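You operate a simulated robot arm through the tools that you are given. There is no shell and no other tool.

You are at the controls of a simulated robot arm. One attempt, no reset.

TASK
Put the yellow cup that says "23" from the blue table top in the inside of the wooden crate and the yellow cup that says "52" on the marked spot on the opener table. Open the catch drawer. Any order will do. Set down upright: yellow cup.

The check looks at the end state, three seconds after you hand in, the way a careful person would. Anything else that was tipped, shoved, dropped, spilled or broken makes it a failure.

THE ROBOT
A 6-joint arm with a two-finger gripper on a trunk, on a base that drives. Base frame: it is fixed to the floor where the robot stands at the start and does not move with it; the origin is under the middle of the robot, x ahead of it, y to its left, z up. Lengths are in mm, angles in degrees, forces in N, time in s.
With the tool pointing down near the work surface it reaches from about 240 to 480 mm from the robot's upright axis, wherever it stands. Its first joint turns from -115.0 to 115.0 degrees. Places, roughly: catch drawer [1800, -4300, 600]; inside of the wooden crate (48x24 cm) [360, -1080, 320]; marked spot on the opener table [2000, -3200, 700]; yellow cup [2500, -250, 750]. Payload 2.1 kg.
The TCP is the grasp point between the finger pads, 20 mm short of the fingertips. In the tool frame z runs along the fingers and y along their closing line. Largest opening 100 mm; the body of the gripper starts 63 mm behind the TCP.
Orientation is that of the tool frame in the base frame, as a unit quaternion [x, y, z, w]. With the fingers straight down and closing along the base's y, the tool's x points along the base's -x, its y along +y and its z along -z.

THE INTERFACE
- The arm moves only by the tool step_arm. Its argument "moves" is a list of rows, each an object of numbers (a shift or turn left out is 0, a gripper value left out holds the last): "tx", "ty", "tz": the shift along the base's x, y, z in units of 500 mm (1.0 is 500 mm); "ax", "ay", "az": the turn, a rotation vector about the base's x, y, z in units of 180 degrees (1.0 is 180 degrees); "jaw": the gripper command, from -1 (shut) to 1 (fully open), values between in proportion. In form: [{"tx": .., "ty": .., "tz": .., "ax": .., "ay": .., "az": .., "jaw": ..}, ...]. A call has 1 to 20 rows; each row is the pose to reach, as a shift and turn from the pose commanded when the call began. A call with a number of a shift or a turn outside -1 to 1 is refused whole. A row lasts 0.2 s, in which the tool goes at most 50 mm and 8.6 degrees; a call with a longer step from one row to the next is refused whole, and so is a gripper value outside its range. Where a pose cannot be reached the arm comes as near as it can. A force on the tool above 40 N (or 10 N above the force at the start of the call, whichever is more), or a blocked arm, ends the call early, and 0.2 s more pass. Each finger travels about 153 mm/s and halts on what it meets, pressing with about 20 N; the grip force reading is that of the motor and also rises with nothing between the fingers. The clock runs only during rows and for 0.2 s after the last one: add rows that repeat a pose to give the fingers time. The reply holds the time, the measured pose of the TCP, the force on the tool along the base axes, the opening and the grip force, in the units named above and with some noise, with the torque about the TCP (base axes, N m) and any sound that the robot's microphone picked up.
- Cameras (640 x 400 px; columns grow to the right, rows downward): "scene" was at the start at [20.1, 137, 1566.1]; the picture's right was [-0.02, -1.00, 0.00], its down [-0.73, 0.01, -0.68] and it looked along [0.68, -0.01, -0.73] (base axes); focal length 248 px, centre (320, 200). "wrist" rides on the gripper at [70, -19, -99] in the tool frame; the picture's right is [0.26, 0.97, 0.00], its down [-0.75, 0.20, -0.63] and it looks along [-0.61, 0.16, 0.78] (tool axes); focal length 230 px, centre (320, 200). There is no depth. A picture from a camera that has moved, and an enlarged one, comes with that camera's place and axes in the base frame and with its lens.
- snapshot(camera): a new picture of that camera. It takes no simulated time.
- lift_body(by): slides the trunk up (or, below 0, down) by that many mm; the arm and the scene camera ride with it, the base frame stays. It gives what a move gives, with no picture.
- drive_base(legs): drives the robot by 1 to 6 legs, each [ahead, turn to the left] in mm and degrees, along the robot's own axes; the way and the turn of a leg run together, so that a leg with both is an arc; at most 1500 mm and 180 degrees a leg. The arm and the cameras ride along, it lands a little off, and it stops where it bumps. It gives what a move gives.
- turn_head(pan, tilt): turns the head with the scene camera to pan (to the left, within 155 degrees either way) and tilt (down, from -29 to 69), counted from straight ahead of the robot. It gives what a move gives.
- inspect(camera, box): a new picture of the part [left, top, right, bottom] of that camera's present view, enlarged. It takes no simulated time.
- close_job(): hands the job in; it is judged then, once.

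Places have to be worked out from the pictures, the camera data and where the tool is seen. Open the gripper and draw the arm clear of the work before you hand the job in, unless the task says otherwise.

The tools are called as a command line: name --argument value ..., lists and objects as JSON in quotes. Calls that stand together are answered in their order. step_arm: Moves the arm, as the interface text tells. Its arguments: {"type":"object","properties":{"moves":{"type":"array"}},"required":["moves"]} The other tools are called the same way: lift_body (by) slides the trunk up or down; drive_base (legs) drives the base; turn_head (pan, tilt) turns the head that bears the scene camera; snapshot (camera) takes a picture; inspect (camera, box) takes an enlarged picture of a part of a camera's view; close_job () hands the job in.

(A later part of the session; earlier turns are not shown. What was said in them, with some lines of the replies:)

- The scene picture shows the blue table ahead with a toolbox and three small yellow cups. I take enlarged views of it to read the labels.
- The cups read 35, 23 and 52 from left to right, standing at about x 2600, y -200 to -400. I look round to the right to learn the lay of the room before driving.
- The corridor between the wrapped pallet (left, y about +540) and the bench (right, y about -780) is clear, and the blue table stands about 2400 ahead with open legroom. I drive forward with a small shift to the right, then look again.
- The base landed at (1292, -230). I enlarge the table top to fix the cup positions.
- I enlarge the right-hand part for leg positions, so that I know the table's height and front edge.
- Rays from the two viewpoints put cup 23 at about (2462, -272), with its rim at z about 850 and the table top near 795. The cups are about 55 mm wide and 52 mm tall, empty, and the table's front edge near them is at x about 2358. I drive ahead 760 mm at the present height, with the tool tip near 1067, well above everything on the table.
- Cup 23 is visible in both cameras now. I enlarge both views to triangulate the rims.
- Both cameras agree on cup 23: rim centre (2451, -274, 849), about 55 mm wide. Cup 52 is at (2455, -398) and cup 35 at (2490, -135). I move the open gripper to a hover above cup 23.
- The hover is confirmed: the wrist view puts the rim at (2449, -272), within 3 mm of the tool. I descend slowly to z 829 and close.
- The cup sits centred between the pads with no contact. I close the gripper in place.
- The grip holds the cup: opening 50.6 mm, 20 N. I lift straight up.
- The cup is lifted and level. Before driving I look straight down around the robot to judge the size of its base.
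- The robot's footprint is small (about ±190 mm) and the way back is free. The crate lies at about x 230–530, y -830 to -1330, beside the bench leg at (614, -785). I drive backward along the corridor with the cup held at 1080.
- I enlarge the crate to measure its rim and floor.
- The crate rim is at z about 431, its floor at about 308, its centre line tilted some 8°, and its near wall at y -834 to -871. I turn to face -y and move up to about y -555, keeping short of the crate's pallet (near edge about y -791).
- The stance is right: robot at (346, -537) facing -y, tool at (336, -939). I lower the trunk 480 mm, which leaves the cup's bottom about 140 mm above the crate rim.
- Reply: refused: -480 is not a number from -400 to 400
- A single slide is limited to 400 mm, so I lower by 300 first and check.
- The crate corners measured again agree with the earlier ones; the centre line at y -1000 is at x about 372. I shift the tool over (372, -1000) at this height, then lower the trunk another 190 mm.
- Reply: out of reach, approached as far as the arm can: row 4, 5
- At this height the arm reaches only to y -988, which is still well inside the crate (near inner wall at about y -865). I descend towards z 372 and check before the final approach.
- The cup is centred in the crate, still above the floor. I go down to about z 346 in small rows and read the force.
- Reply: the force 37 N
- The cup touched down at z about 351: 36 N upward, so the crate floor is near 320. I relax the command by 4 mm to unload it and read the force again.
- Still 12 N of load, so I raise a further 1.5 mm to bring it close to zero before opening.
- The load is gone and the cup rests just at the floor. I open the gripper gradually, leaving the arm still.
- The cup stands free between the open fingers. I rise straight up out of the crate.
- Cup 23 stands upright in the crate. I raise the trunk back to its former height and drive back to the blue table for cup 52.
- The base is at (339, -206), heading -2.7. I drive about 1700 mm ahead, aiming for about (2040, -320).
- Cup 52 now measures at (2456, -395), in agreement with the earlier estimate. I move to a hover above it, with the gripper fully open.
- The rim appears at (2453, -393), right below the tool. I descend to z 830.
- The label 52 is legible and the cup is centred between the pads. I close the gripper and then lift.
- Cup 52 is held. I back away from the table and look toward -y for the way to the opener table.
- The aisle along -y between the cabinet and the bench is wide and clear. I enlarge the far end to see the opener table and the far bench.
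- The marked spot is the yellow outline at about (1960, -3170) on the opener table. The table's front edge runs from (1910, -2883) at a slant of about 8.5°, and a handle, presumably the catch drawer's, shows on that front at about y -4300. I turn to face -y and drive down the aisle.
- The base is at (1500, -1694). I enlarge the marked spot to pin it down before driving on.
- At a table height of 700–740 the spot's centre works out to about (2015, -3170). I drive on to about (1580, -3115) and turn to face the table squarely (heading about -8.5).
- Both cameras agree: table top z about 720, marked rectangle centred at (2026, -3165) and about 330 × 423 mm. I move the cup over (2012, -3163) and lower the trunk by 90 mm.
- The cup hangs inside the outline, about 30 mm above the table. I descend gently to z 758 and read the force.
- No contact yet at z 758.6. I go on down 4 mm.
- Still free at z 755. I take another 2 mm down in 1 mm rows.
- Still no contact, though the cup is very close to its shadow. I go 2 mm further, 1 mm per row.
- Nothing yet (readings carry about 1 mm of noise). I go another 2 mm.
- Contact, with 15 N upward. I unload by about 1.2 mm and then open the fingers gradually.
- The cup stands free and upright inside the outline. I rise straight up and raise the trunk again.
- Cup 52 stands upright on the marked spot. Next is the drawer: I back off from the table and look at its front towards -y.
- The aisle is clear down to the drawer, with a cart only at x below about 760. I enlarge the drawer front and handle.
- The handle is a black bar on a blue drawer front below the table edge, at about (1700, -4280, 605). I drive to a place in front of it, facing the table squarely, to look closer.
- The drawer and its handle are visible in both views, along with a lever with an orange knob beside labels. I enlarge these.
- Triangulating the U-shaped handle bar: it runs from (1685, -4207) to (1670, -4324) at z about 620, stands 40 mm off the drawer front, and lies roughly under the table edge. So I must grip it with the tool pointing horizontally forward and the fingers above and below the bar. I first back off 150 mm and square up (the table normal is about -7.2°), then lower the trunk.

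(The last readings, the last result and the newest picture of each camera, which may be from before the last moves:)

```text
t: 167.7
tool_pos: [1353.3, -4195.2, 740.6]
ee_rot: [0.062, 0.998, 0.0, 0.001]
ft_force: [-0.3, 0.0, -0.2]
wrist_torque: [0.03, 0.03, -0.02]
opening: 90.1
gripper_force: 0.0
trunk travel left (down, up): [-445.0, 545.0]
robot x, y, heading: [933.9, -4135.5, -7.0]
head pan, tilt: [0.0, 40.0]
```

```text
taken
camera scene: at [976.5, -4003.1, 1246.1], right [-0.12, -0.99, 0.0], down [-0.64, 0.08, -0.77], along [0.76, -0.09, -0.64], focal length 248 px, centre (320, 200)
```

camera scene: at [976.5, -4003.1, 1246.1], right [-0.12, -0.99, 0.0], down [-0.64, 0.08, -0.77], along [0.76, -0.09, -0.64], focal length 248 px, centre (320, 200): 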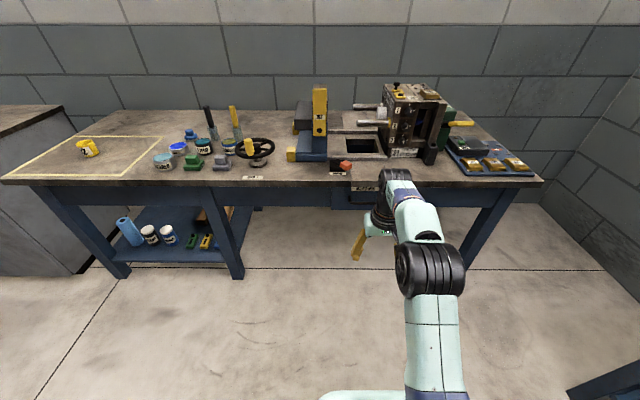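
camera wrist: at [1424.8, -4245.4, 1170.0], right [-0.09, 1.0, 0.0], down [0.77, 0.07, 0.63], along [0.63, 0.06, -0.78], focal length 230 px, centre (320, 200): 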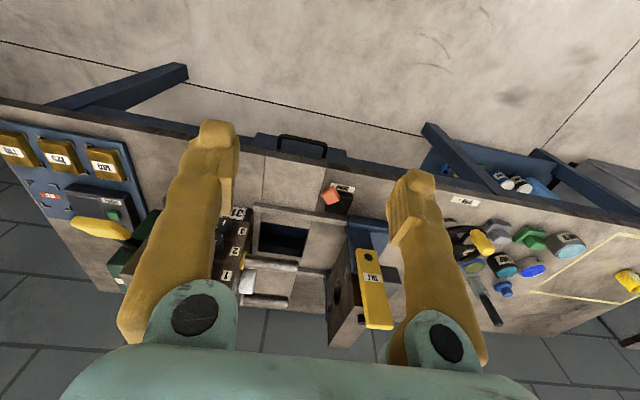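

The robot is square to the table at heading -7.1. I pitch the tool up from straight down to horizontal-forward over 12 small rows, moving the TCP 135 mm ahead and 60 mm up, still well clear of the table.

step_arm --moves '[{"tx": 0.0223, "ty": -0.0028, "tz": 0.01, "ax": -0.00515, "ay": -0.04135, "jaw": 0.8}, {"tx": 0.0447, "ty": -0.0056, "tz": 0.02, "ax": -0.0103, "ay": -0.0827}, {"tx": 0.067, "ty": -0.0084, "tz": 0.03, "ax": -0.01545, "ay": -0.12405}, {"tx": 0.0893, "ty": -0.0111, "tz": 0.04, "ax": -0.0206, "ay": -0.1654}, {"tx": 0.1117, "ty": -0.0139, "tz": 0.05, "ax": -0.02575, "ay": -0.20675}, {"tx": 0.134, "ty": -0.0167, "tz": 0.06, "ax": -0.0309, "ay": -0.2481}, {"tx": 0.1563, "ty": -0.0195, "tz": 0.07, "ax": -0.03605, "ay": -0.28945}, {"tx": 0.1787, "ty": -0.0223, "tz": 0.08, "ax": -0.0412, "ay": -0.3308}, {"tx": 0.201, "ty": -0.0251, "tz": 0.09, "ax": -0.04635, "ay": -0.37215}, {"tx": 0.2233, "ty": -0.0278, "tz": 0.1, "ax": -0.0515, "ay": -0.4135}, {"tx": 0.2457, "ty": -0.0306, "tz": 0.11, "ax": -0.05665, "ay": -0.45485}, {"tx": 0.268, "ty": -0.0334, "tz": 0.12, "ax": -0.0618, "ay": -0.4962}, {"tx": 0.268, "ty": -0.0334, "tz": 0.12, "ax": -0.0618, "ay": -0.4962}]'

snapshot --camera "scene"

snapshot --camera "wrist"

```text
t: 170.4
tool_pos: [1487.5, -4212.2, 802.0]
ee_rot: [0.044, 0.705, -0.044, 0.706]
ft_force: [0.5, 0.6, -0.4]
wrist_torque: [-0.03, -0.02, 0.04]
opening: 90.0
gripper_force: 0.0
out of reach, approached as far as the arm can: row 7
trunk travel left (down, up): [-445.0, 545.0]
robot x, y, heading: [936.2, -4138.3, -7.1]
head pan, tilt: [0.0, 40.0]
```

```text
taken
camera scene: at [976.5, -4003.1, 1246.1], right [-0.12, -0.99, 0.0], down [-0.64, 0.08, -0.77], along [0.76, -0.09, -0.64], focal length 248 px, centre (320, 200)
```

scene: 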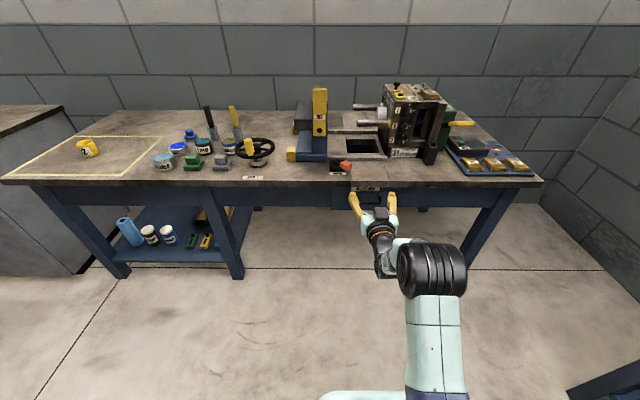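

```text
taken
camera wrist: at [1387.3, -4217.1, 730.9], right [0.12, 0.96, -0.26], down [-0.6, 0.28, 0.75], along [0.79, 0.07, 0.61], focal length 230 px, centre (320, 200)
```

wrist: 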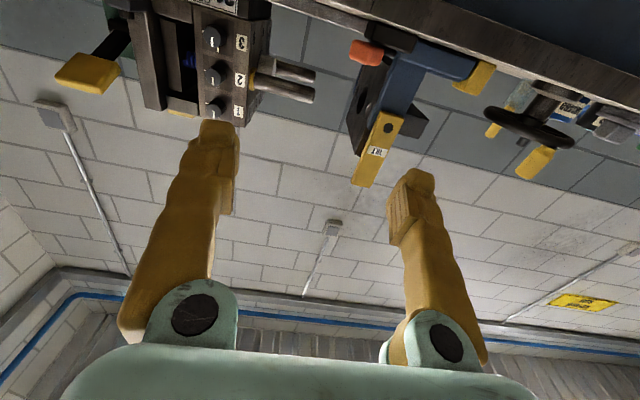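

The tool is horizontal now. I roll it 90° about the forward axis so that the fingers close vertically.

step_arm --moves '[{"ax": 0.04135, "ay": -0.00515, "jaw": 0.8}, {"ax": 0.0827, "ay": -0.0103}, {"ax": 0.12405, "ay": -0.01545}, {"ax": 0.1654, "ay": -0.0206}, {"ax": 0.20675, "ay": -0.02575}, {"ax": 0.2481, "ay": -0.0309}, {"ax": 0.28945, "ay": -0.03605}, {"ax": 0.3308, "ay": -0.0412}, {"ax": 0.37215, "ay": -0.04635}, {"ax": 0.4135, "ay": -0.0515}, {"ax": 0.45485, "ay": -0.05665}, {"ax": 0.4962, "ay": -0.0618}, {"ax": 0.4962, "ay": -0.0618}]'

snapshot --camera "scene"

snapshot --camera "wrist"

```text
t: 173.2
tool_pos: [1486.3, -4211.8, 801.7]
ee_rot: [0.53, 0.468, 0.469, 0.529]
ft_force: [0.1, -0.7, 0.1]
wrist_torque: [0.0, -0.04, -0.01]
opening: 90.1
gripper_force: 0.1
trunk travel left (down, up): [-445.0, 545.0]
robot x, y, heading: [936.2, -4136.5, -7.4]
head pan, tilt: [0.0, 40.0]
```

```text
taken
camera scene: at [976.6, -4003.1, 1246.1], right [-0.12, -0.99, 0.0], down [-0.64, 0.08, -0.77], along [0.76, -0.09, -0.64], focal length 248 px, centre (320, 200)
```

scene: 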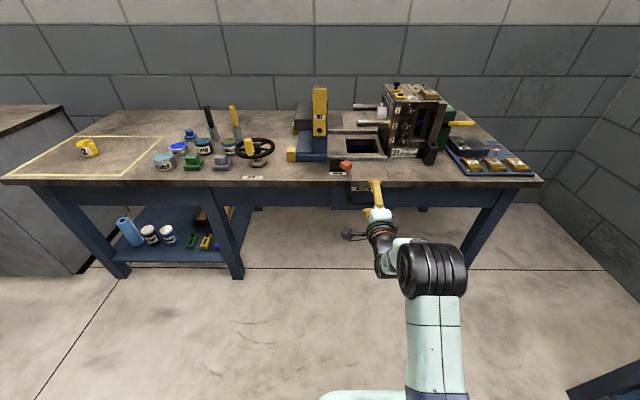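

```text
taken
camera wrist: at [1397.7, -4129.0, 783.0], right [0.03, 0.25, 0.97], down [-0.72, -0.67, 0.2], along [0.7, -0.7, 0.16], focal length 230 px, centre (320, 200)
```

wrist: 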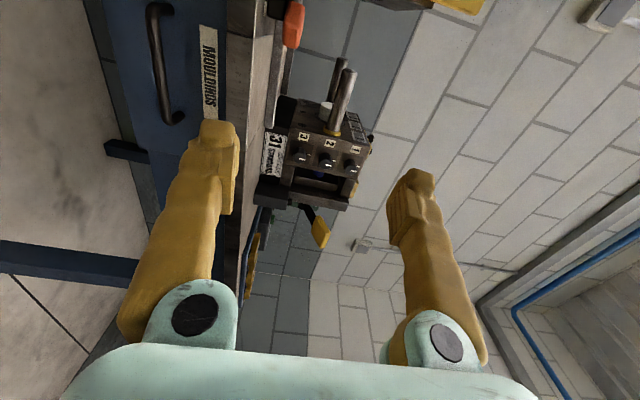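

The fingers now close vertically, and the wrist view puts the bar's middle at z about 623. I lower the trunk 180 mm to bring the tool to the bar's height (the tool is still about 190 mm away from it), and then take new views.

lift_body --by -180

snapshot --camera "wrist"

snapshot --camera "scene"

inspect --camera "scene" --box '[300, 130, 440, 230]'

```text
t: 175.2
tool_pos: [1485.4, -4213.4, 622.2]
ee_rot: [0.53, 0.468, 0.468, 0.53]
ft_force: [0.1, -0.7, -0.3]
wrist_torque: [0.01, -0.03, 0.02]
opening: 90.1
gripper_force: 0.1
trunk travel left (down, up): [-265.0, 725.0]
robot x, y, heading: [934.7, -4138.1, -7.0]
head pan, tilt: [0.0, 40.0]
```

```text
taken
camera wrist: at [1397.6, -4129.0, 602.9], right [0.03, 0.26, 0.97], down [-0.72, -0.67, 0.2], along [0.7, -0.7, 0.16], focal length 230 px, centre (320, 200)
```

wrist: 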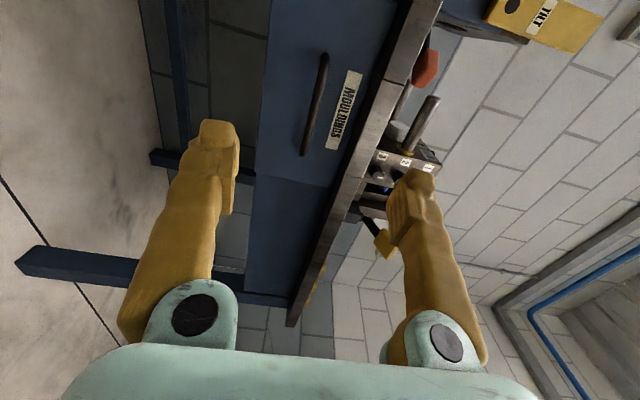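

```text
taken
camera scene: at [976.5, -4003.1, 1066.1], right [-0.12, -0.99, 0.0], down [-0.64, 0.08, -0.77], along [0.76, -0.09, -0.64], focal length 248 px, centre (320, 200)
```

scene: 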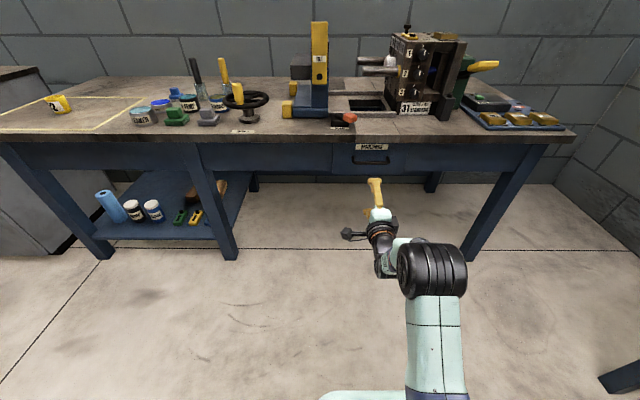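

```text
4.00 times, centred on (370, 180) of scene
camera zoom: at [976.5, -4003.1, 1066.1], right [-0.12, -0.99, 0.0], down [-0.64, 0.08, -0.77], along [0.76, -0.09, -0.64], focal length 993 px, centre (120, 280)
```

zoom: 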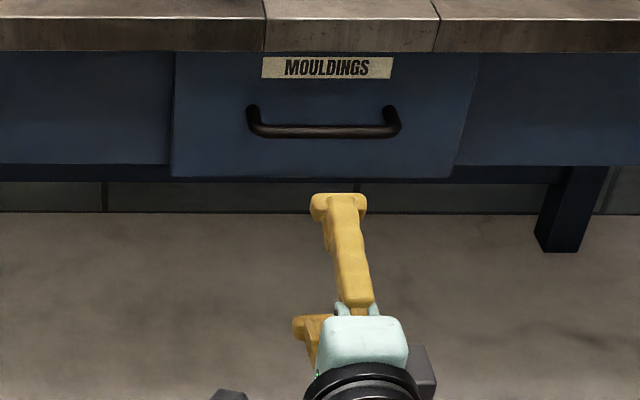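

The label on the drawer reads "MOULDINGS". Three views agree that the bar's centre is at (1678.6, -4266, 618.6), i.e. 198 mm ahead of the TCP and 28 mm to the right. I drive 140 mm forward, leaving the rest to the arm.

drive_base --legs '[[140, 0]]'

snapshot --camera "wrist"

inspect --camera "scene" --box '[300, 130, 440, 230]'

```text
t: 176.6
tool_pos: [1624.5, -4228.1, 621.4]
ee_rot: [0.53, 0.469, 0.468, 0.53]
ft_force: [0.2, 0.5, -0.5]
wrist_torque: [-0.03, 0.01, 0.05]
opening: 89.7
gripper_force: 0.1
trunk travel left (down, up): [-265.0, 725.0]
robot x, y, heading: [1070.1, -4156.9, -6.8]
head pan, tilt: [0.0, 40.0]
```

```text
taken
camera wrist: at [1535.8, -4145.1, 602.8], right [0.03, 0.26, 0.97], down [-0.72, -0.67, 0.2], along [0.7, -0.7, 0.16], focal length 230 px, centre (320, 200)
```

wrist: 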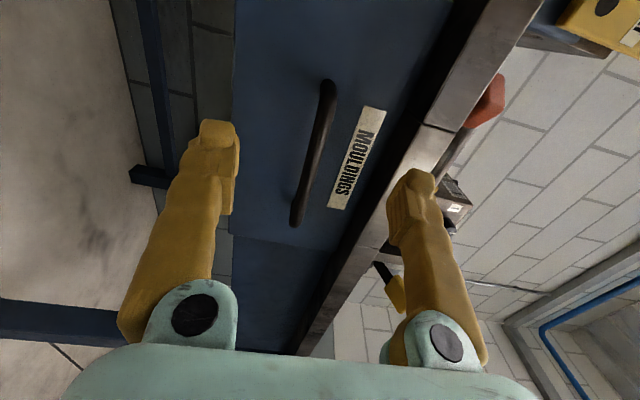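

```text
4.00 times, centred on (370, 180) of scene
camera zoom: at [1114.5, -4020.1, 1066.1], right [-0.12, -0.99, 0.0], down [-0.64, 0.08, -0.77], along [0.76, -0.09, -0.64], focal length 993 px, centre (120, 280)
```

zoom: 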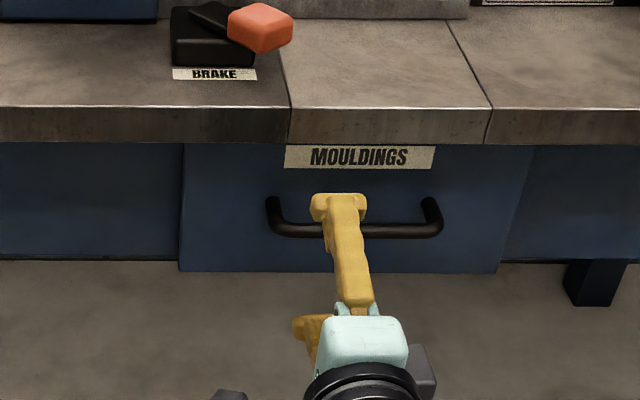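

The bar is 58 mm ahead and 31 mm right of the TCP. The table's underside is at about z 691, so I narrow the opening to 70 mm, shift sideways, and then advance with the fingers straddling the bar.

step_arm --moves '[{"tx": -0.0038, "ty": -0.0307, "tz": -0.003, "jaw": 0.4}, {"tx": -0.0076, "ty": -0.0614, "tz": -0.0056, "jaw": 0.4}, {"tx": -0.0076, "ty": -0.0614, "tz": -0.0056}, {"tx": 0.02, "ty": -0.0648, "tz": -0.0056}, {"tx": 0.048, "ty": -0.0683, "tz": -0.0056}, {"tx": 0.076, "ty": -0.0718, "tz": -0.0056}, {"tx": 0.096, "ty": -0.0743, "tz": -0.0056}, {"tx": 0.112, "ty": -0.0763, "tz": -0.0056}, {"tx": 0.112, "ty": -0.0763, "tz": -0.0056}]'

snapshot --camera "wrist"

inspect --camera "scene" --box '[300, 130, 440, 230]'

```text
t: 178.6
tool_pos: [1681.3, -4266.6, 619.4]
ee_rot: [0.53, 0.469, 0.468, 0.53]
ft_force: [0.3, 0.4, 0.1]
wrist_torque: [0.0, 0.02, -0.01]
opening: 69.9
gripper_force: 0.0
trunk travel left (down, up): [-265.0, 725.0]
robot x, y, heading: [1075.5, -4157.1, -7.0]
head pan, tilt: [0.0, 40.0]
```

```text
taken
camera wrist: at [1591.7, -4183.9, 600.2], right [0.03, 0.26, 0.97], down [-0.72, -0.67, 0.2], along [0.7, -0.7, 0.16], focal length 230 px, centre (320, 200)
```

wrist: 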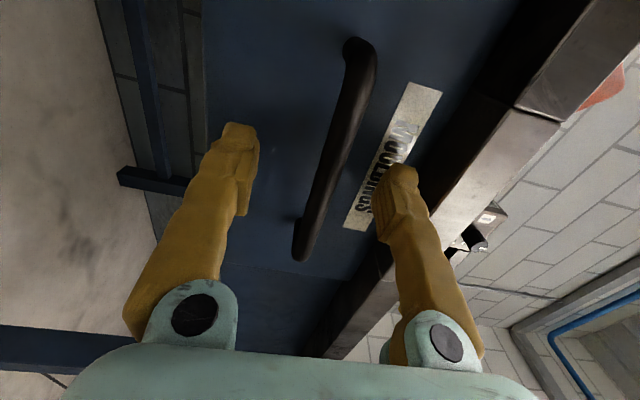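

```text
4.00 times, centred on (370, 180) of scene
camera zoom: at [1114.4, -4020.1, 1066.1], right [-0.12, -0.99, 0.0], down [-0.64, 0.08, -0.77], along [0.76, -0.09, -0.64], focal length 993 px, centre (120, 280)
```

zoom: 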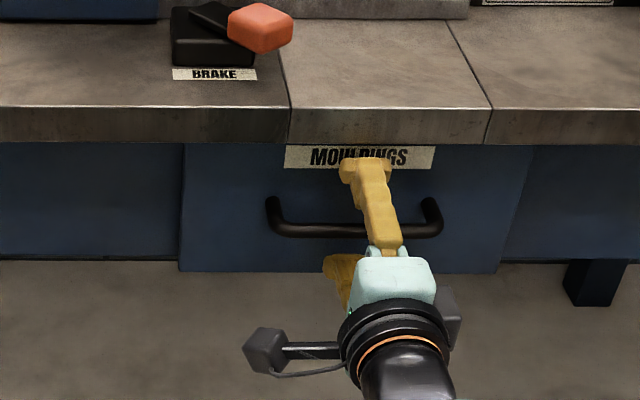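

The bar passes right between the pads at the grasp point. I close the gripper on it.

step_arm --moves '[{"jaw": 0.0}, {"jaw": -0.4}, {"jaw": -0.7}, {"jaw": -1}, {"jaw": -1}, {"jaw": -1}]'

snapshot --camera "wrist"

```text
t: 180.0
tool_pos: [1681.8, -4266.9, 620.0]
ee_rot: [0.529, 0.469, 0.469, 0.53]
ft_force: [2.9, -0.7, 6.2]
wrist_torque: [0.03, 0.01, 0.0]
opening: 5.8
gripper_force: 31.2
trunk travel left (down, up): [-265.0, 725.0]
robot x, y, heading: [1071.1, -4153.7, -7.2]
head pan, tilt: [0.0, 40.0]
```

```text
taken
camera wrist: at [1591.4, -4183.9, 601.1], right [0.03, 0.26, 0.97], down [-0.72, -0.67, 0.2], along [0.7, -0.7, 0.16], focal length 230 px, centre (320, 200)
```

wrist: 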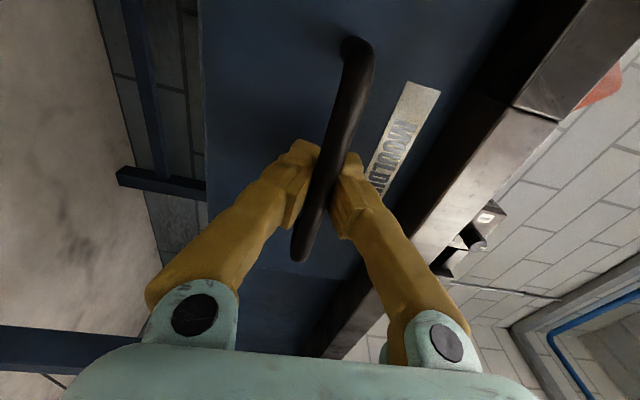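

The opening reads 5.8 mm with grip force 31 N. I enlarge both views to make sure the bar is really between the pads.

inspect --camera "wrist" --box '[230, 100, 430, 280]'

inspect --camera "scene" --box '[330, 150, 430, 220]'

```text
2.22 times, centred on (330, 190) of wrist
camera zoom: at [1591.4, -4183.9, 601.1], right [0.03, 0.26, 0.97], down [-0.72, -0.67, 0.2], along [0.7, -0.7, 0.16], focal length 511 px, centre (298, 222)
```

zoom: 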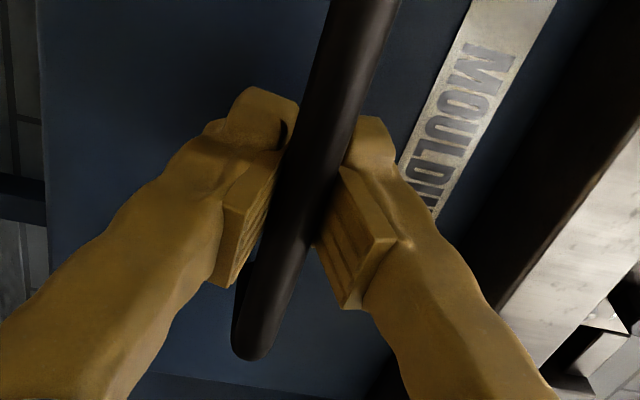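

```text
5.71 times, centred on (380, 185) of scene
camera zoom: at [1113.8, -4020.0, 1066.1], right [-0.12, -0.99, 0.0], down [-0.64, 0.08, -0.77], along [0.76, -0.09, -0.64], focal length 1418 px, centre (-23, 286)
```

zoom: 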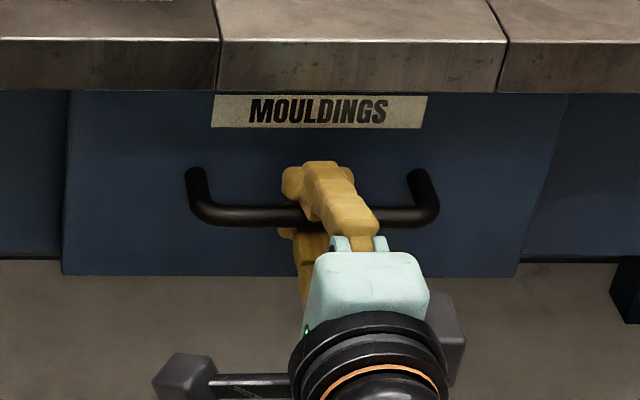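

The bar is gripped, with one finger above and one below it. I pull straight back along the drawer axis in 8 mm rows, about 64 mm at first, and watch the force.

step_arm --moves '[{"tx": -0.0079, "ty": 0.001, "jaw": -1}, {"tx": -0.0238, "ty": 0.003}, {"tx": -0.0397, "ty": 0.0049}, {"tx": -0.0556, "ty": 0.0069}, {"tx": -0.0715, "ty": 0.0089}, {"tx": -0.0873, "ty": 0.0109}, {"tx": -0.1032, "ty": 0.0129}, {"tx": -0.127, "ty": 0.0158}, {"tx": -0.127, "ty": 0.0158}]'

snapshot --camera "scene"

snapshot --camera "wrist"

```text
t: 182.0
tool_pos: [1618.1, -4257.9, 619.6]
ee_rot: [0.53, 0.468, 0.468, 0.53]
ft_force: [0.2, -2.2, 8.5]
wrist_torque: [0.05, 0.0, -0.1]
opening: 6.0
gripper_force: 31.2
trunk travel left (down, up): [-265.0, 725.0]
robot x, y, heading: [1071.4, -4153.7, -7.2]
head pan, tilt: [0.0, 40.0]
```

```text
taken
camera scene: at [1112.8, -4020.1, 1066.2], right [-0.12, -0.99, 0.0], down [-0.64, 0.08, -0.77], along [0.76, -0.09, -0.64], focal length 248 px, centre (320, 200)
```

scene: 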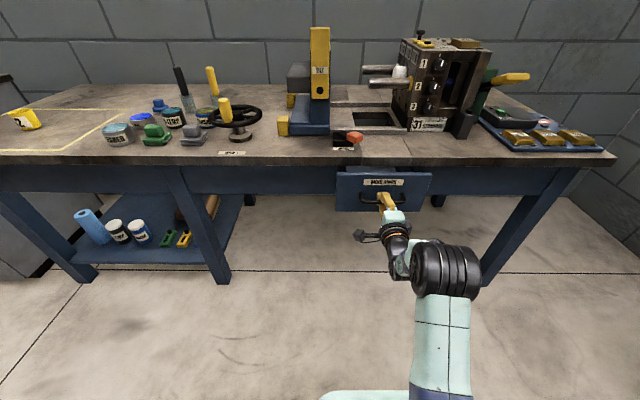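

```text
taken
camera wrist: at [1527.7, -4175.5, 601.1], right [0.03, 0.26, 0.97], down [-0.72, -0.67, 0.2], along [0.7, -0.7, 0.16], focal length 230 px, centre (320, 200)
```

wrist: 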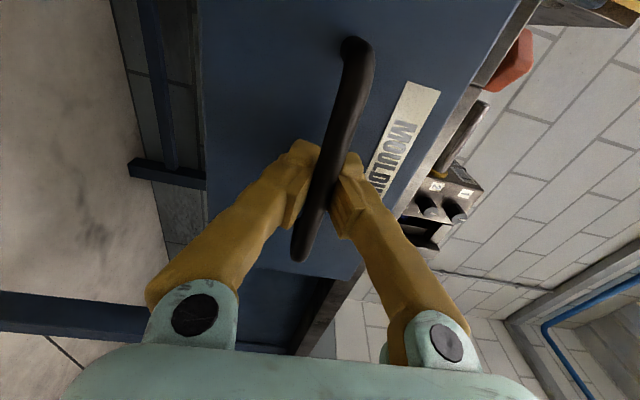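

The drawer follows smoothly and is now out about 63 mm at low force. I continue the pull by backing the base straight, 80 mm at a time.

drive_base --legs '[[-80, 0]]'

snapshot --camera "scene"

snapshot --camera "wrist"

```text
t: 183.0
tool_pos: [1536.4, -4248.3, 619.7]
ee_rot: [0.529, 0.468, 0.469, 0.53]
ft_force: [-2.7, 0.8, 8.0]
wrist_torque: [0.07, 0.01, 0.06]
opening: 5.9
gripper_force: 31.1
trunk travel left (down, up): [-265.0, 725.0]
robot x, y, heading: [990.9, -4144.5, -7.0]
head pan, tilt: [0.0, 40.0]
```

```text
taken
camera scene: at [1032.6, -4010.0, 1066.1], right [-0.12, -0.99, 0.0], down [-0.64, 0.08, -0.77], along [0.76, -0.09, -0.64], focal length 248 px, centre (320, 200)
```

scene: 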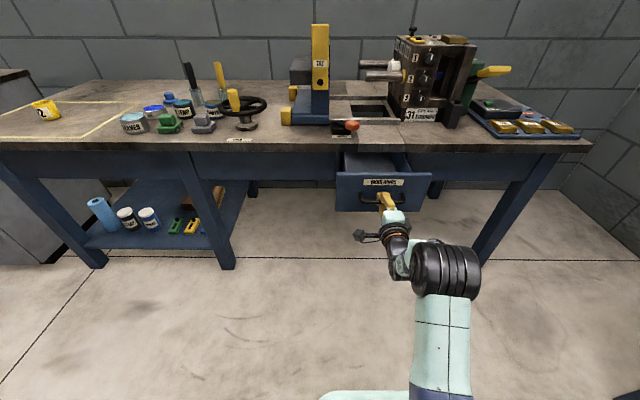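

```text
taken
camera wrist: at [1447.8, -4165.0, 601.1], right [0.03, 0.26, 0.97], down [-0.72, -0.67, 0.2], along [0.7, -0.7, 0.16], focal length 230 px, centre (320, 200)
```

wrist: 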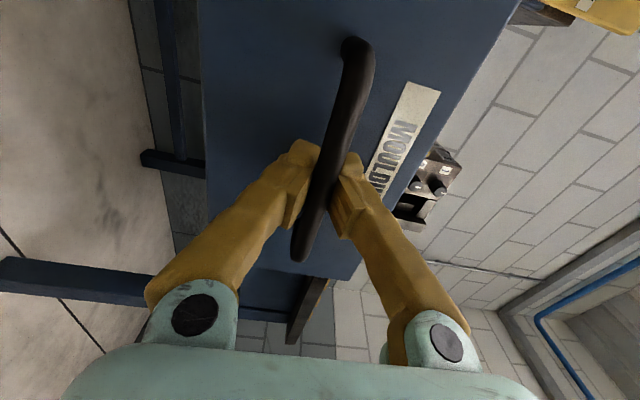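

The drawer is out about 145 mm with the force still low. I back off another 60 mm.

drive_base --legs '[[-60, 0]]'

snapshot --camera "scene"

snapshot --camera "wrist"

```text
t: 184.0
tool_pos: [1477.7, -4240.8, 619.4]
ee_rot: [0.528, 0.469, 0.468, 0.531]
ft_force: [-2.8, 4.4, 5.9]
wrist_torque: [0.08, -0.03, 0.17]
opening: 6.0
gripper_force: 31.3
trunk travel left (down, up): [-265.0, 725.0]
robot x, y, heading: [933.2, -4134.7, -7.0]
head pan, tilt: [0.0, 40.0]
```

```text
taken
camera scene: at [973.4, -4002.2, 1066.0], right [-0.12, -0.99, 0.0], down [-0.64, 0.08, -0.77], along [0.76, -0.09, -0.64], focal length 248 px, centre (320, 200)
```

scene: 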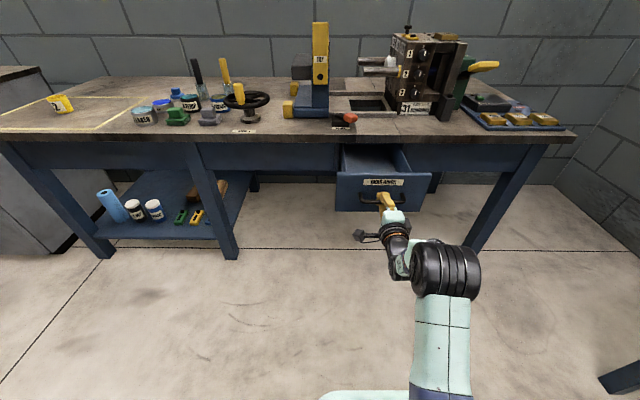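

```text
taken
camera wrist: at [1388.4, -4157.3, 601.0], right [0.03, 0.26, 0.97], down [-0.72, -0.67, 0.2], along [0.7, -0.7, 0.16], focal length 230 px, centre (320, 200)
```

wrist: 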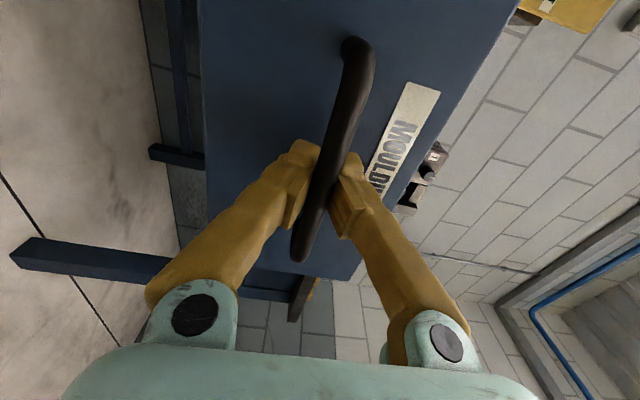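

The drawer is out about 205 mm. I pull the next 48 mm with the arm, whose force guard will show a travel stop.

step_arm --moves '[{"tx": -0.0119, "ty": 0.0015, "jaw": -1}, {"tx": -0.0238, "ty": 0.003}, {"tx": -0.0357, "ty": 0.0045}, {"tx": -0.0476, "ty": 0.006}, {"tx": -0.0595, "ty": 0.0074}, {"tx": -0.0714, "ty": 0.0089}, {"tx": -0.0833, "ty": 0.0104}, {"tx": -0.0952, "ty": 0.0119}, {"tx": -0.0952, "ty": 0.0119}]'

snapshot --camera "scene"

```text
t: 186.0
tool_pos: [1430.4, -4233.0, 619.9]
ee_rot: [0.529, 0.47, 0.468, 0.53]
ft_force: [2.0, 2.9, 5.8]
wrist_torque: [0.07, 0.0, -0.01]
opening: 6.0
gripper_force: 31.0
trunk travel left (down, up): [-265.0, 725.0]
robot x, y, heading: [934.4, -4139.0, -6.7]
head pan, tilt: [0.0, 40.0]
```

```text
taken
camera scene: at [974.3, -4002.5, 1066.0], right [-0.12, -0.99, 0.0], down [-0.64, 0.08, -0.77], along [0.76, -0.09, -0.64], focal length 248 px, centre (320, 200)
```

scene: 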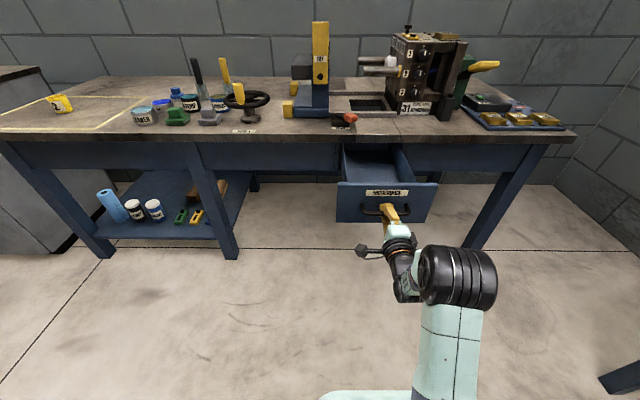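

The drawer is out about 253 mm with no stop yet. I look into it to judge how much of its length is still inside.

inspect --camera "scene" --box '[310, 90, 460, 230]'

```text
2.86 times, centred on (385, 160) of scene
camera zoom: at [974.3, -4002.5, 1066.0], right [-0.12, -0.99, 0.0], down [-0.64, 0.08, -0.77], along [0.76, -0.09, -0.64], focal length 709 px, centre (134, 314)
```

zoom: 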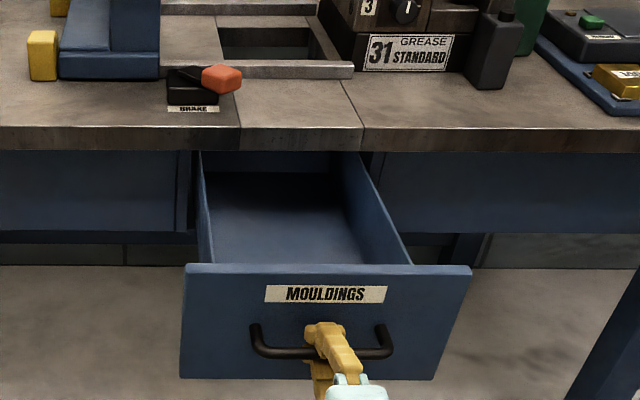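

The drawer is clearly well open already. Its length must pass the chute hole, about 270 mm behind the table edge, so I pull gently another 40 mm with the force guard to look for the stop.

step_arm --moves '[{"tx": -0.0099, "ty": 0.0012, "jaw": -1}, {"tx": -0.0198, "ty": 0.0025}, {"tx": -0.0298, "ty": 0.0037}, {"tx": -0.0397, "ty": 0.0049}, {"tx": -0.0496, "ty": 0.0062}, {"tx": -0.0595, "ty": 0.0074}, {"tx": -0.0695, "ty": 0.0087}, {"tx": -0.0794, "ty": 0.0099}, {"tx": -0.0794, "ty": 0.0099}]'

inspect --camera "scene" --box '[310, 90, 460, 230]'

```text
t: 188.0
tool_pos: [1391.9, -4230.4, 620.0]
ee_rot: [0.529, 0.469, 0.47, 0.529]
ft_force: [2.5, 5.2, 13.1]
wrist_torque: [0.16, 0.04, 0.14]
opening: 6.1
gripper_force: 31.1
trunk travel left (down, up): [-265.0, 725.0]
robot x, y, heading: [930.8, -4141.3, -6.7]
head pan, tilt: [0.0, 40.0]
```

```text
2.86 times, centred on (385, 160) of scene
camera zoom: at [973.3, -4001.8, 1066.0], right [-0.12, -0.99, 0.0], down [-0.64, 0.08, -0.77], along [0.76, -0.09, -0.64], focal length 709 px, centre (134, 314)
```

zoom: 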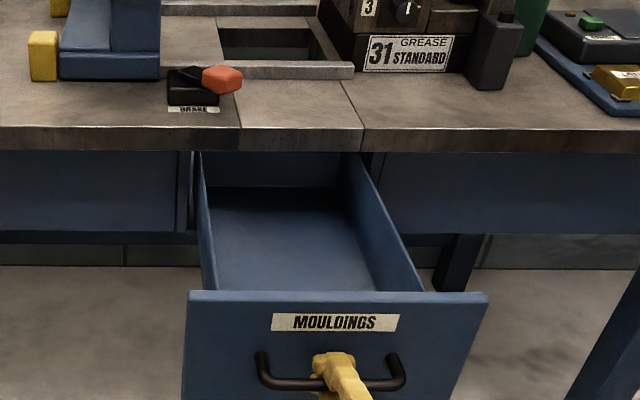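

The drawer is out about 290 mm of some 355 mm of length, with its rear still about 100 mm inside the table. I try a last gentle 14 mm in case the stop is near, and go no further than that.

step_arm --moves '[{"tx": -0.006, "ty": 0.0007, "jaw": -1}, {"tx": -0.012, "ty": 0.0015}, {"tx": -0.018, "ty": 0.0022}, {"tx": -0.024, "ty": 0.003}, {"tx": -0.028, "ty": 0.0035}, {"tx": -0.028, "ty": 0.0035}]'

snapshot --camera "wrist"

```text
t: 189.4
tool_pos: [1379.7, -4226.7, 620.4]
ee_rot: [0.529, 0.469, 0.469, 0.529]
ft_force: [2.5, 5.3, 12.8]
wrist_torque: [0.1, 0.0, 0.07]
opening: 6.2
gripper_force: 31.4
trunk travel left (down, up): [-265.0, 725.0]
robot x, y, heading: [928.8, -4140.3, -6.7]
head pan, tilt: [0.0, 40.0]
```

```text
taken
camera wrist: at [1289.5, -4144.4, 600.9], right [0.03, 0.26, 0.97], down [-0.72, -0.67, 0.2], along [0.7, -0.7, 0.17], focal length 230 px, centre (320, 200)
```

wrist: 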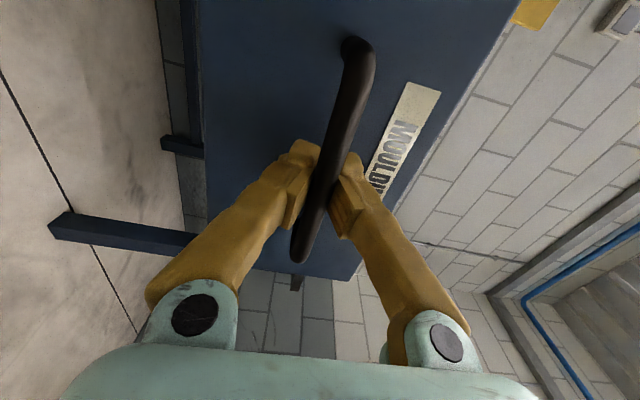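

The drawer is about 300 mm out; that is plainly open, so I stop here. I release the bar, and will then back away straight.

step_arm --moves '[{"jaw": -0.7}, {"jaw": -0.4}, {"jaw": -0.1}, {"jaw": 0.2}, {"jaw": 0.4}, {"jaw": 0.4}]'

snapshot --camera "wrist"

```text
t: 190.8
tool_pos: [1379.2, -4228.6, 619.3]
ee_rot: [0.529, 0.469, 0.469, 0.529]
ft_force: [0.1, -0.3, 0.5]
wrist_torque: [-0.02, 0.03, 0.01]
opening: 70.0
gripper_force: 0.1
trunk travel left (down, up): [-265.0, 725.0]
robot x, y, heading: [931.7, -4140.2, -7.0]
head pan, tilt: [0.0, 40.0]
```

```text
taken
camera wrist: at [1290.3, -4145.1, 600.2], right [0.03, 0.26, 0.97], down [-0.71, -0.67, 0.2], along [0.7, -0.7, 0.16], focal length 230 px, centre (320, 200)
```

wrist: 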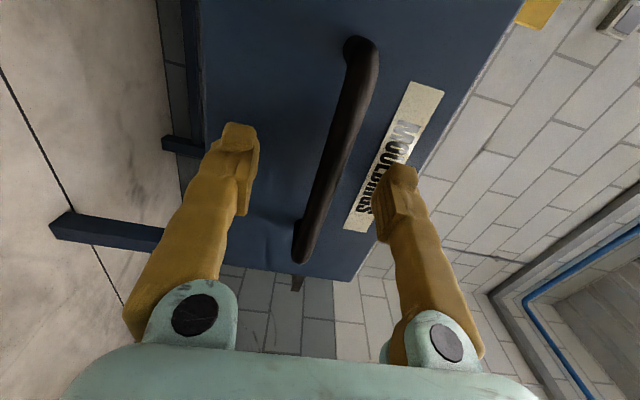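

The fingers are clear above and below the bar. I back off 80 mm to draw them out, then check the drawer.

drive_base --legs '[[-80, 0]]'

snapshot --camera "scene"

snapshot --camera "wrist"

```text
t: 191.8
tool_pos: [1301.4, -4218.6, 619.0]
ee_rot: [0.529, 0.47, 0.468, 0.529]
ft_force: [0.7, -1.1, 0.6]
wrist_torque: [-0.01, 0.01, -0.05]
opening: 69.8
gripper_force: 0.1
trunk travel left (down, up): [-265.0, 725.0]
robot x, y, heading: [854.3, -4129.1, -7.1]
head pan, tilt: [0.0, 40.0]
```

```text
taken
camera scene: at [897.1, -3993.6, 1066.1], right [-0.12, -0.99, 0.0], down [-0.64, 0.08, -0.77], along [0.76, -0.09, -0.64], focal length 248 px, centre (320, 200)
```

scene: 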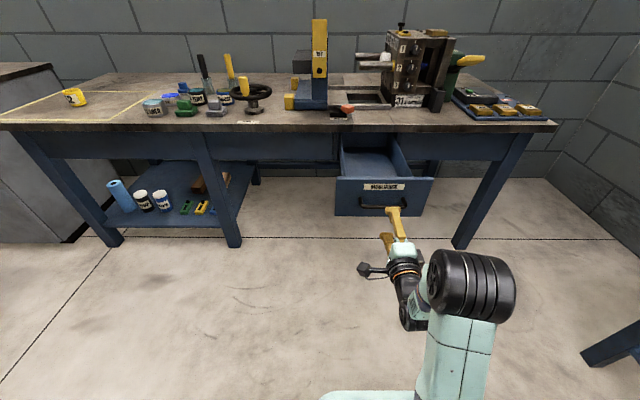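

```text
taken
camera wrist: at [1212.3, -4135.8, 600.3], right [0.03, 0.26, 0.97], down [-0.72, -0.67, 0.2], along [0.7, -0.7, 0.16], focal length 230 px, centre (320, 200)
```

wrist: 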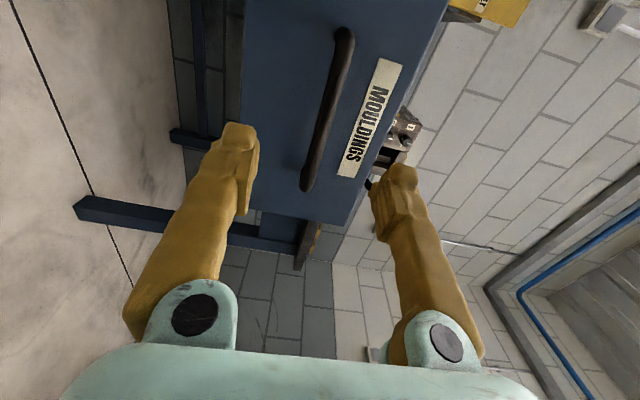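

The drawer stays open and the fingers are clear of the bar. I look behind the robot before backing further, and check cup 52 in an enlarged view.

inspect --camera "scene" --box '[0, 60, 280, 150]'

turn_head --pan 150 --tilt 35

snapshot --camera "scene"

```text
2.29 times, centred on (140, 105) of scene
camera zoom: at [897.1, -3993.6, 1066.1], right [-0.12, -0.99, 0.0], down [-0.64, 0.08, -0.77], along [0.76, -0.09, -0.64], focal length 567 px, centre (731, 417)
```

zoom: 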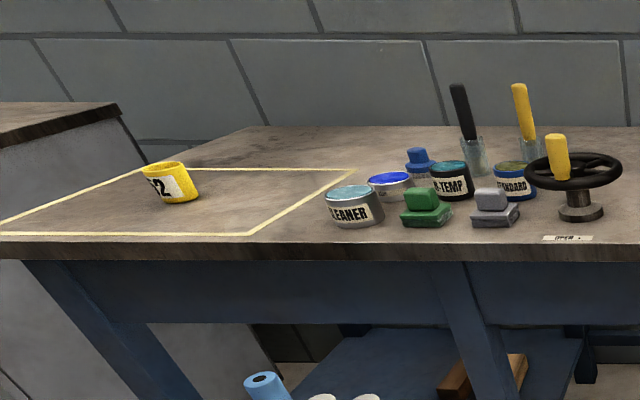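

```text
t: 194.2
tool_pos: [1302.1, -4220.1, 618.4]
ee_rot: [0.529, 0.469, 0.469, 0.529]
ft_force: [-0.7, 0.4, 0.0]
wrist_torque: [0.0, -0.02, 0.0]
opening: 70.0
gripper_force: 0.1
trunk travel left (down, up): [-265.0, 725.0]
robot x, y, heading: [856.0, -4127.5, -7.1]
head pan, tilt: [150.0, 35.0]
```

```text
taken
camera scene: at [742.6, -3930.0, 1073.6], right [0.6, 0.8, 0.0], down [0.46, -0.35, -0.82], along [-0.65, 0.49, -0.57], focal length 248 px, centre (320, 200)
```

scene: 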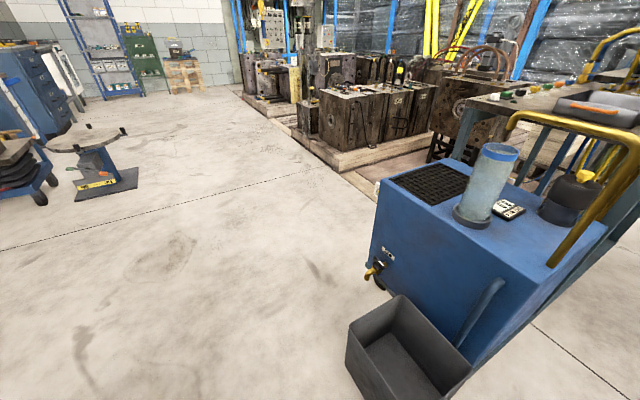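

The floor behind is clear, the cart and bin being well to the side. I back off another 150 mm, open the gripper fully, and take a last look at the table.

drive_base --legs '[[-150, 0]]'

step_arm --moves '[{"jaw": 1}, {"jaw": 1}, {"jaw": 1}]'

turn_head --pan 15 --tilt 25

snapshot --camera "scene"

inspect --camera "scene" --box '[100, 80, 440, 280]'

```text
t: 195.6
tool_pos: [1153.6, -4200.9, 619.8]
ee_rot: [0.529, 0.469, 0.468, 0.53]
ft_force: [0.2, 0.7, -0.8]
wrist_torque: [0.02, 0.03, 0.03]
opening: 69.9
gripper_force: 0.0
trunk travel left (down, up): [-265.0, 725.0]
robot x, y, heading: [706.2, -4112.2, -7.3]
head pan, tilt: [150.0, 35.0]
```

```text
t: 196.4
tool_pos: [1154.3, -4200.9, 618.6]
ee_rot: [0.529, 0.469, 0.468, 0.53]
ft_force: [1.0, 0.1, -0.1]
wrist_torque: [-0.02, 0.01, 0.02]
opening: 100.2
gripper_force: 0.2
trunk travel left (down, up): [-265.0, 725.0]
robot x, y, heading: [705.1, -4110.4, -7.2]
head pan, tilt: [150.0, 35.0]
```

```text
t: 198.5
tool_pos: [1154.8, -4200.8, 619.2]
ee_rot: [0.529, 0.469, 0.468, 0.53]
ft_force: [0.9, 0.0, -1.2]
wrist_torque: [-0.02, 0.0, 0.01]
opening: 100.1
gripper_force: 0.1
trunk travel left (down, up): [-265.0, 725.0]
robot x, y, heading: [707.6, -4109.7, -7.4]
head pan, tilt: [15.0, 25.0]
```

```text
taken
camera scene: at [756.9, -3952.1, 1089.4], right [0.14, -0.99, 0.0], down [-0.42, -0.06, -0.91], along [0.9, 0.12, -0.42], focal length 248 px, centre (320, 200)
```

scene: 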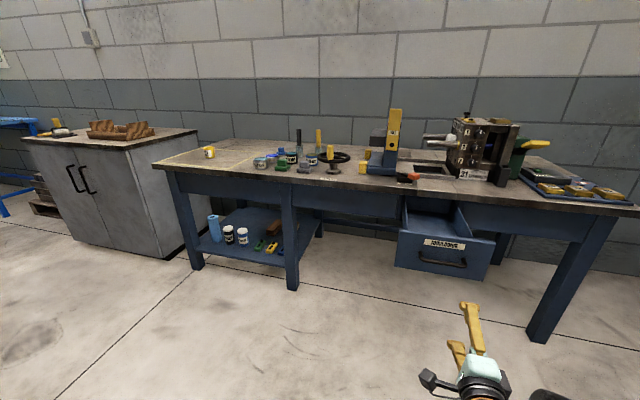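

```text
1.88 times, centred on (270, 180) of scene
camera zoom: at [756.9, -3952.1, 1089.4], right [0.14, -0.99, 0.0], down [-0.42, -0.06, -0.91], along [0.9, 0.12, -0.42], focal length 467 px, centre (414, 238)
```

zoom: 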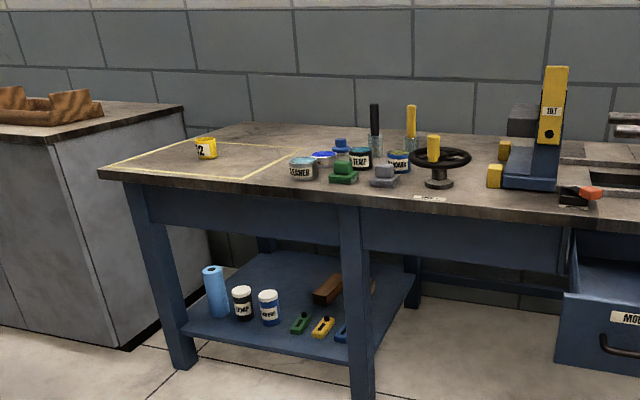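

Cup 52 stands upright inside the marked outline and the drawer is well open. Cup 23 stood upright in the crate when I last saw it, and nothing else has been disturbed. The gripper is open and the arm is clear, so I hand in.

close_job

```text
The job is handed in.
```

The job is handed in, with all three parts done as far as the last pictures show:

- **Cup "23":** it is inside the wooden crate and was upright in the pictures taken just after I let go. I did not look at it again later.
- **Cup "52":** it stands upright inside the yellow outline on the opener table. The final picture confirms this.
- **Catch drawer:** the drawer labelled "MOULDINGS" is pulled out about 300 mm and stayed open after I let go. I stopped before reaching an end stop, so it may have a little travel left.

In the pictures I took, nothing else was tipped or moved. When cup "23" first touched the crate floor it was pressed down with about 36 N. I eased that off before opening the fingers, and the cup looked undamaged. The gripper is fully open and the arm is clear of the table.
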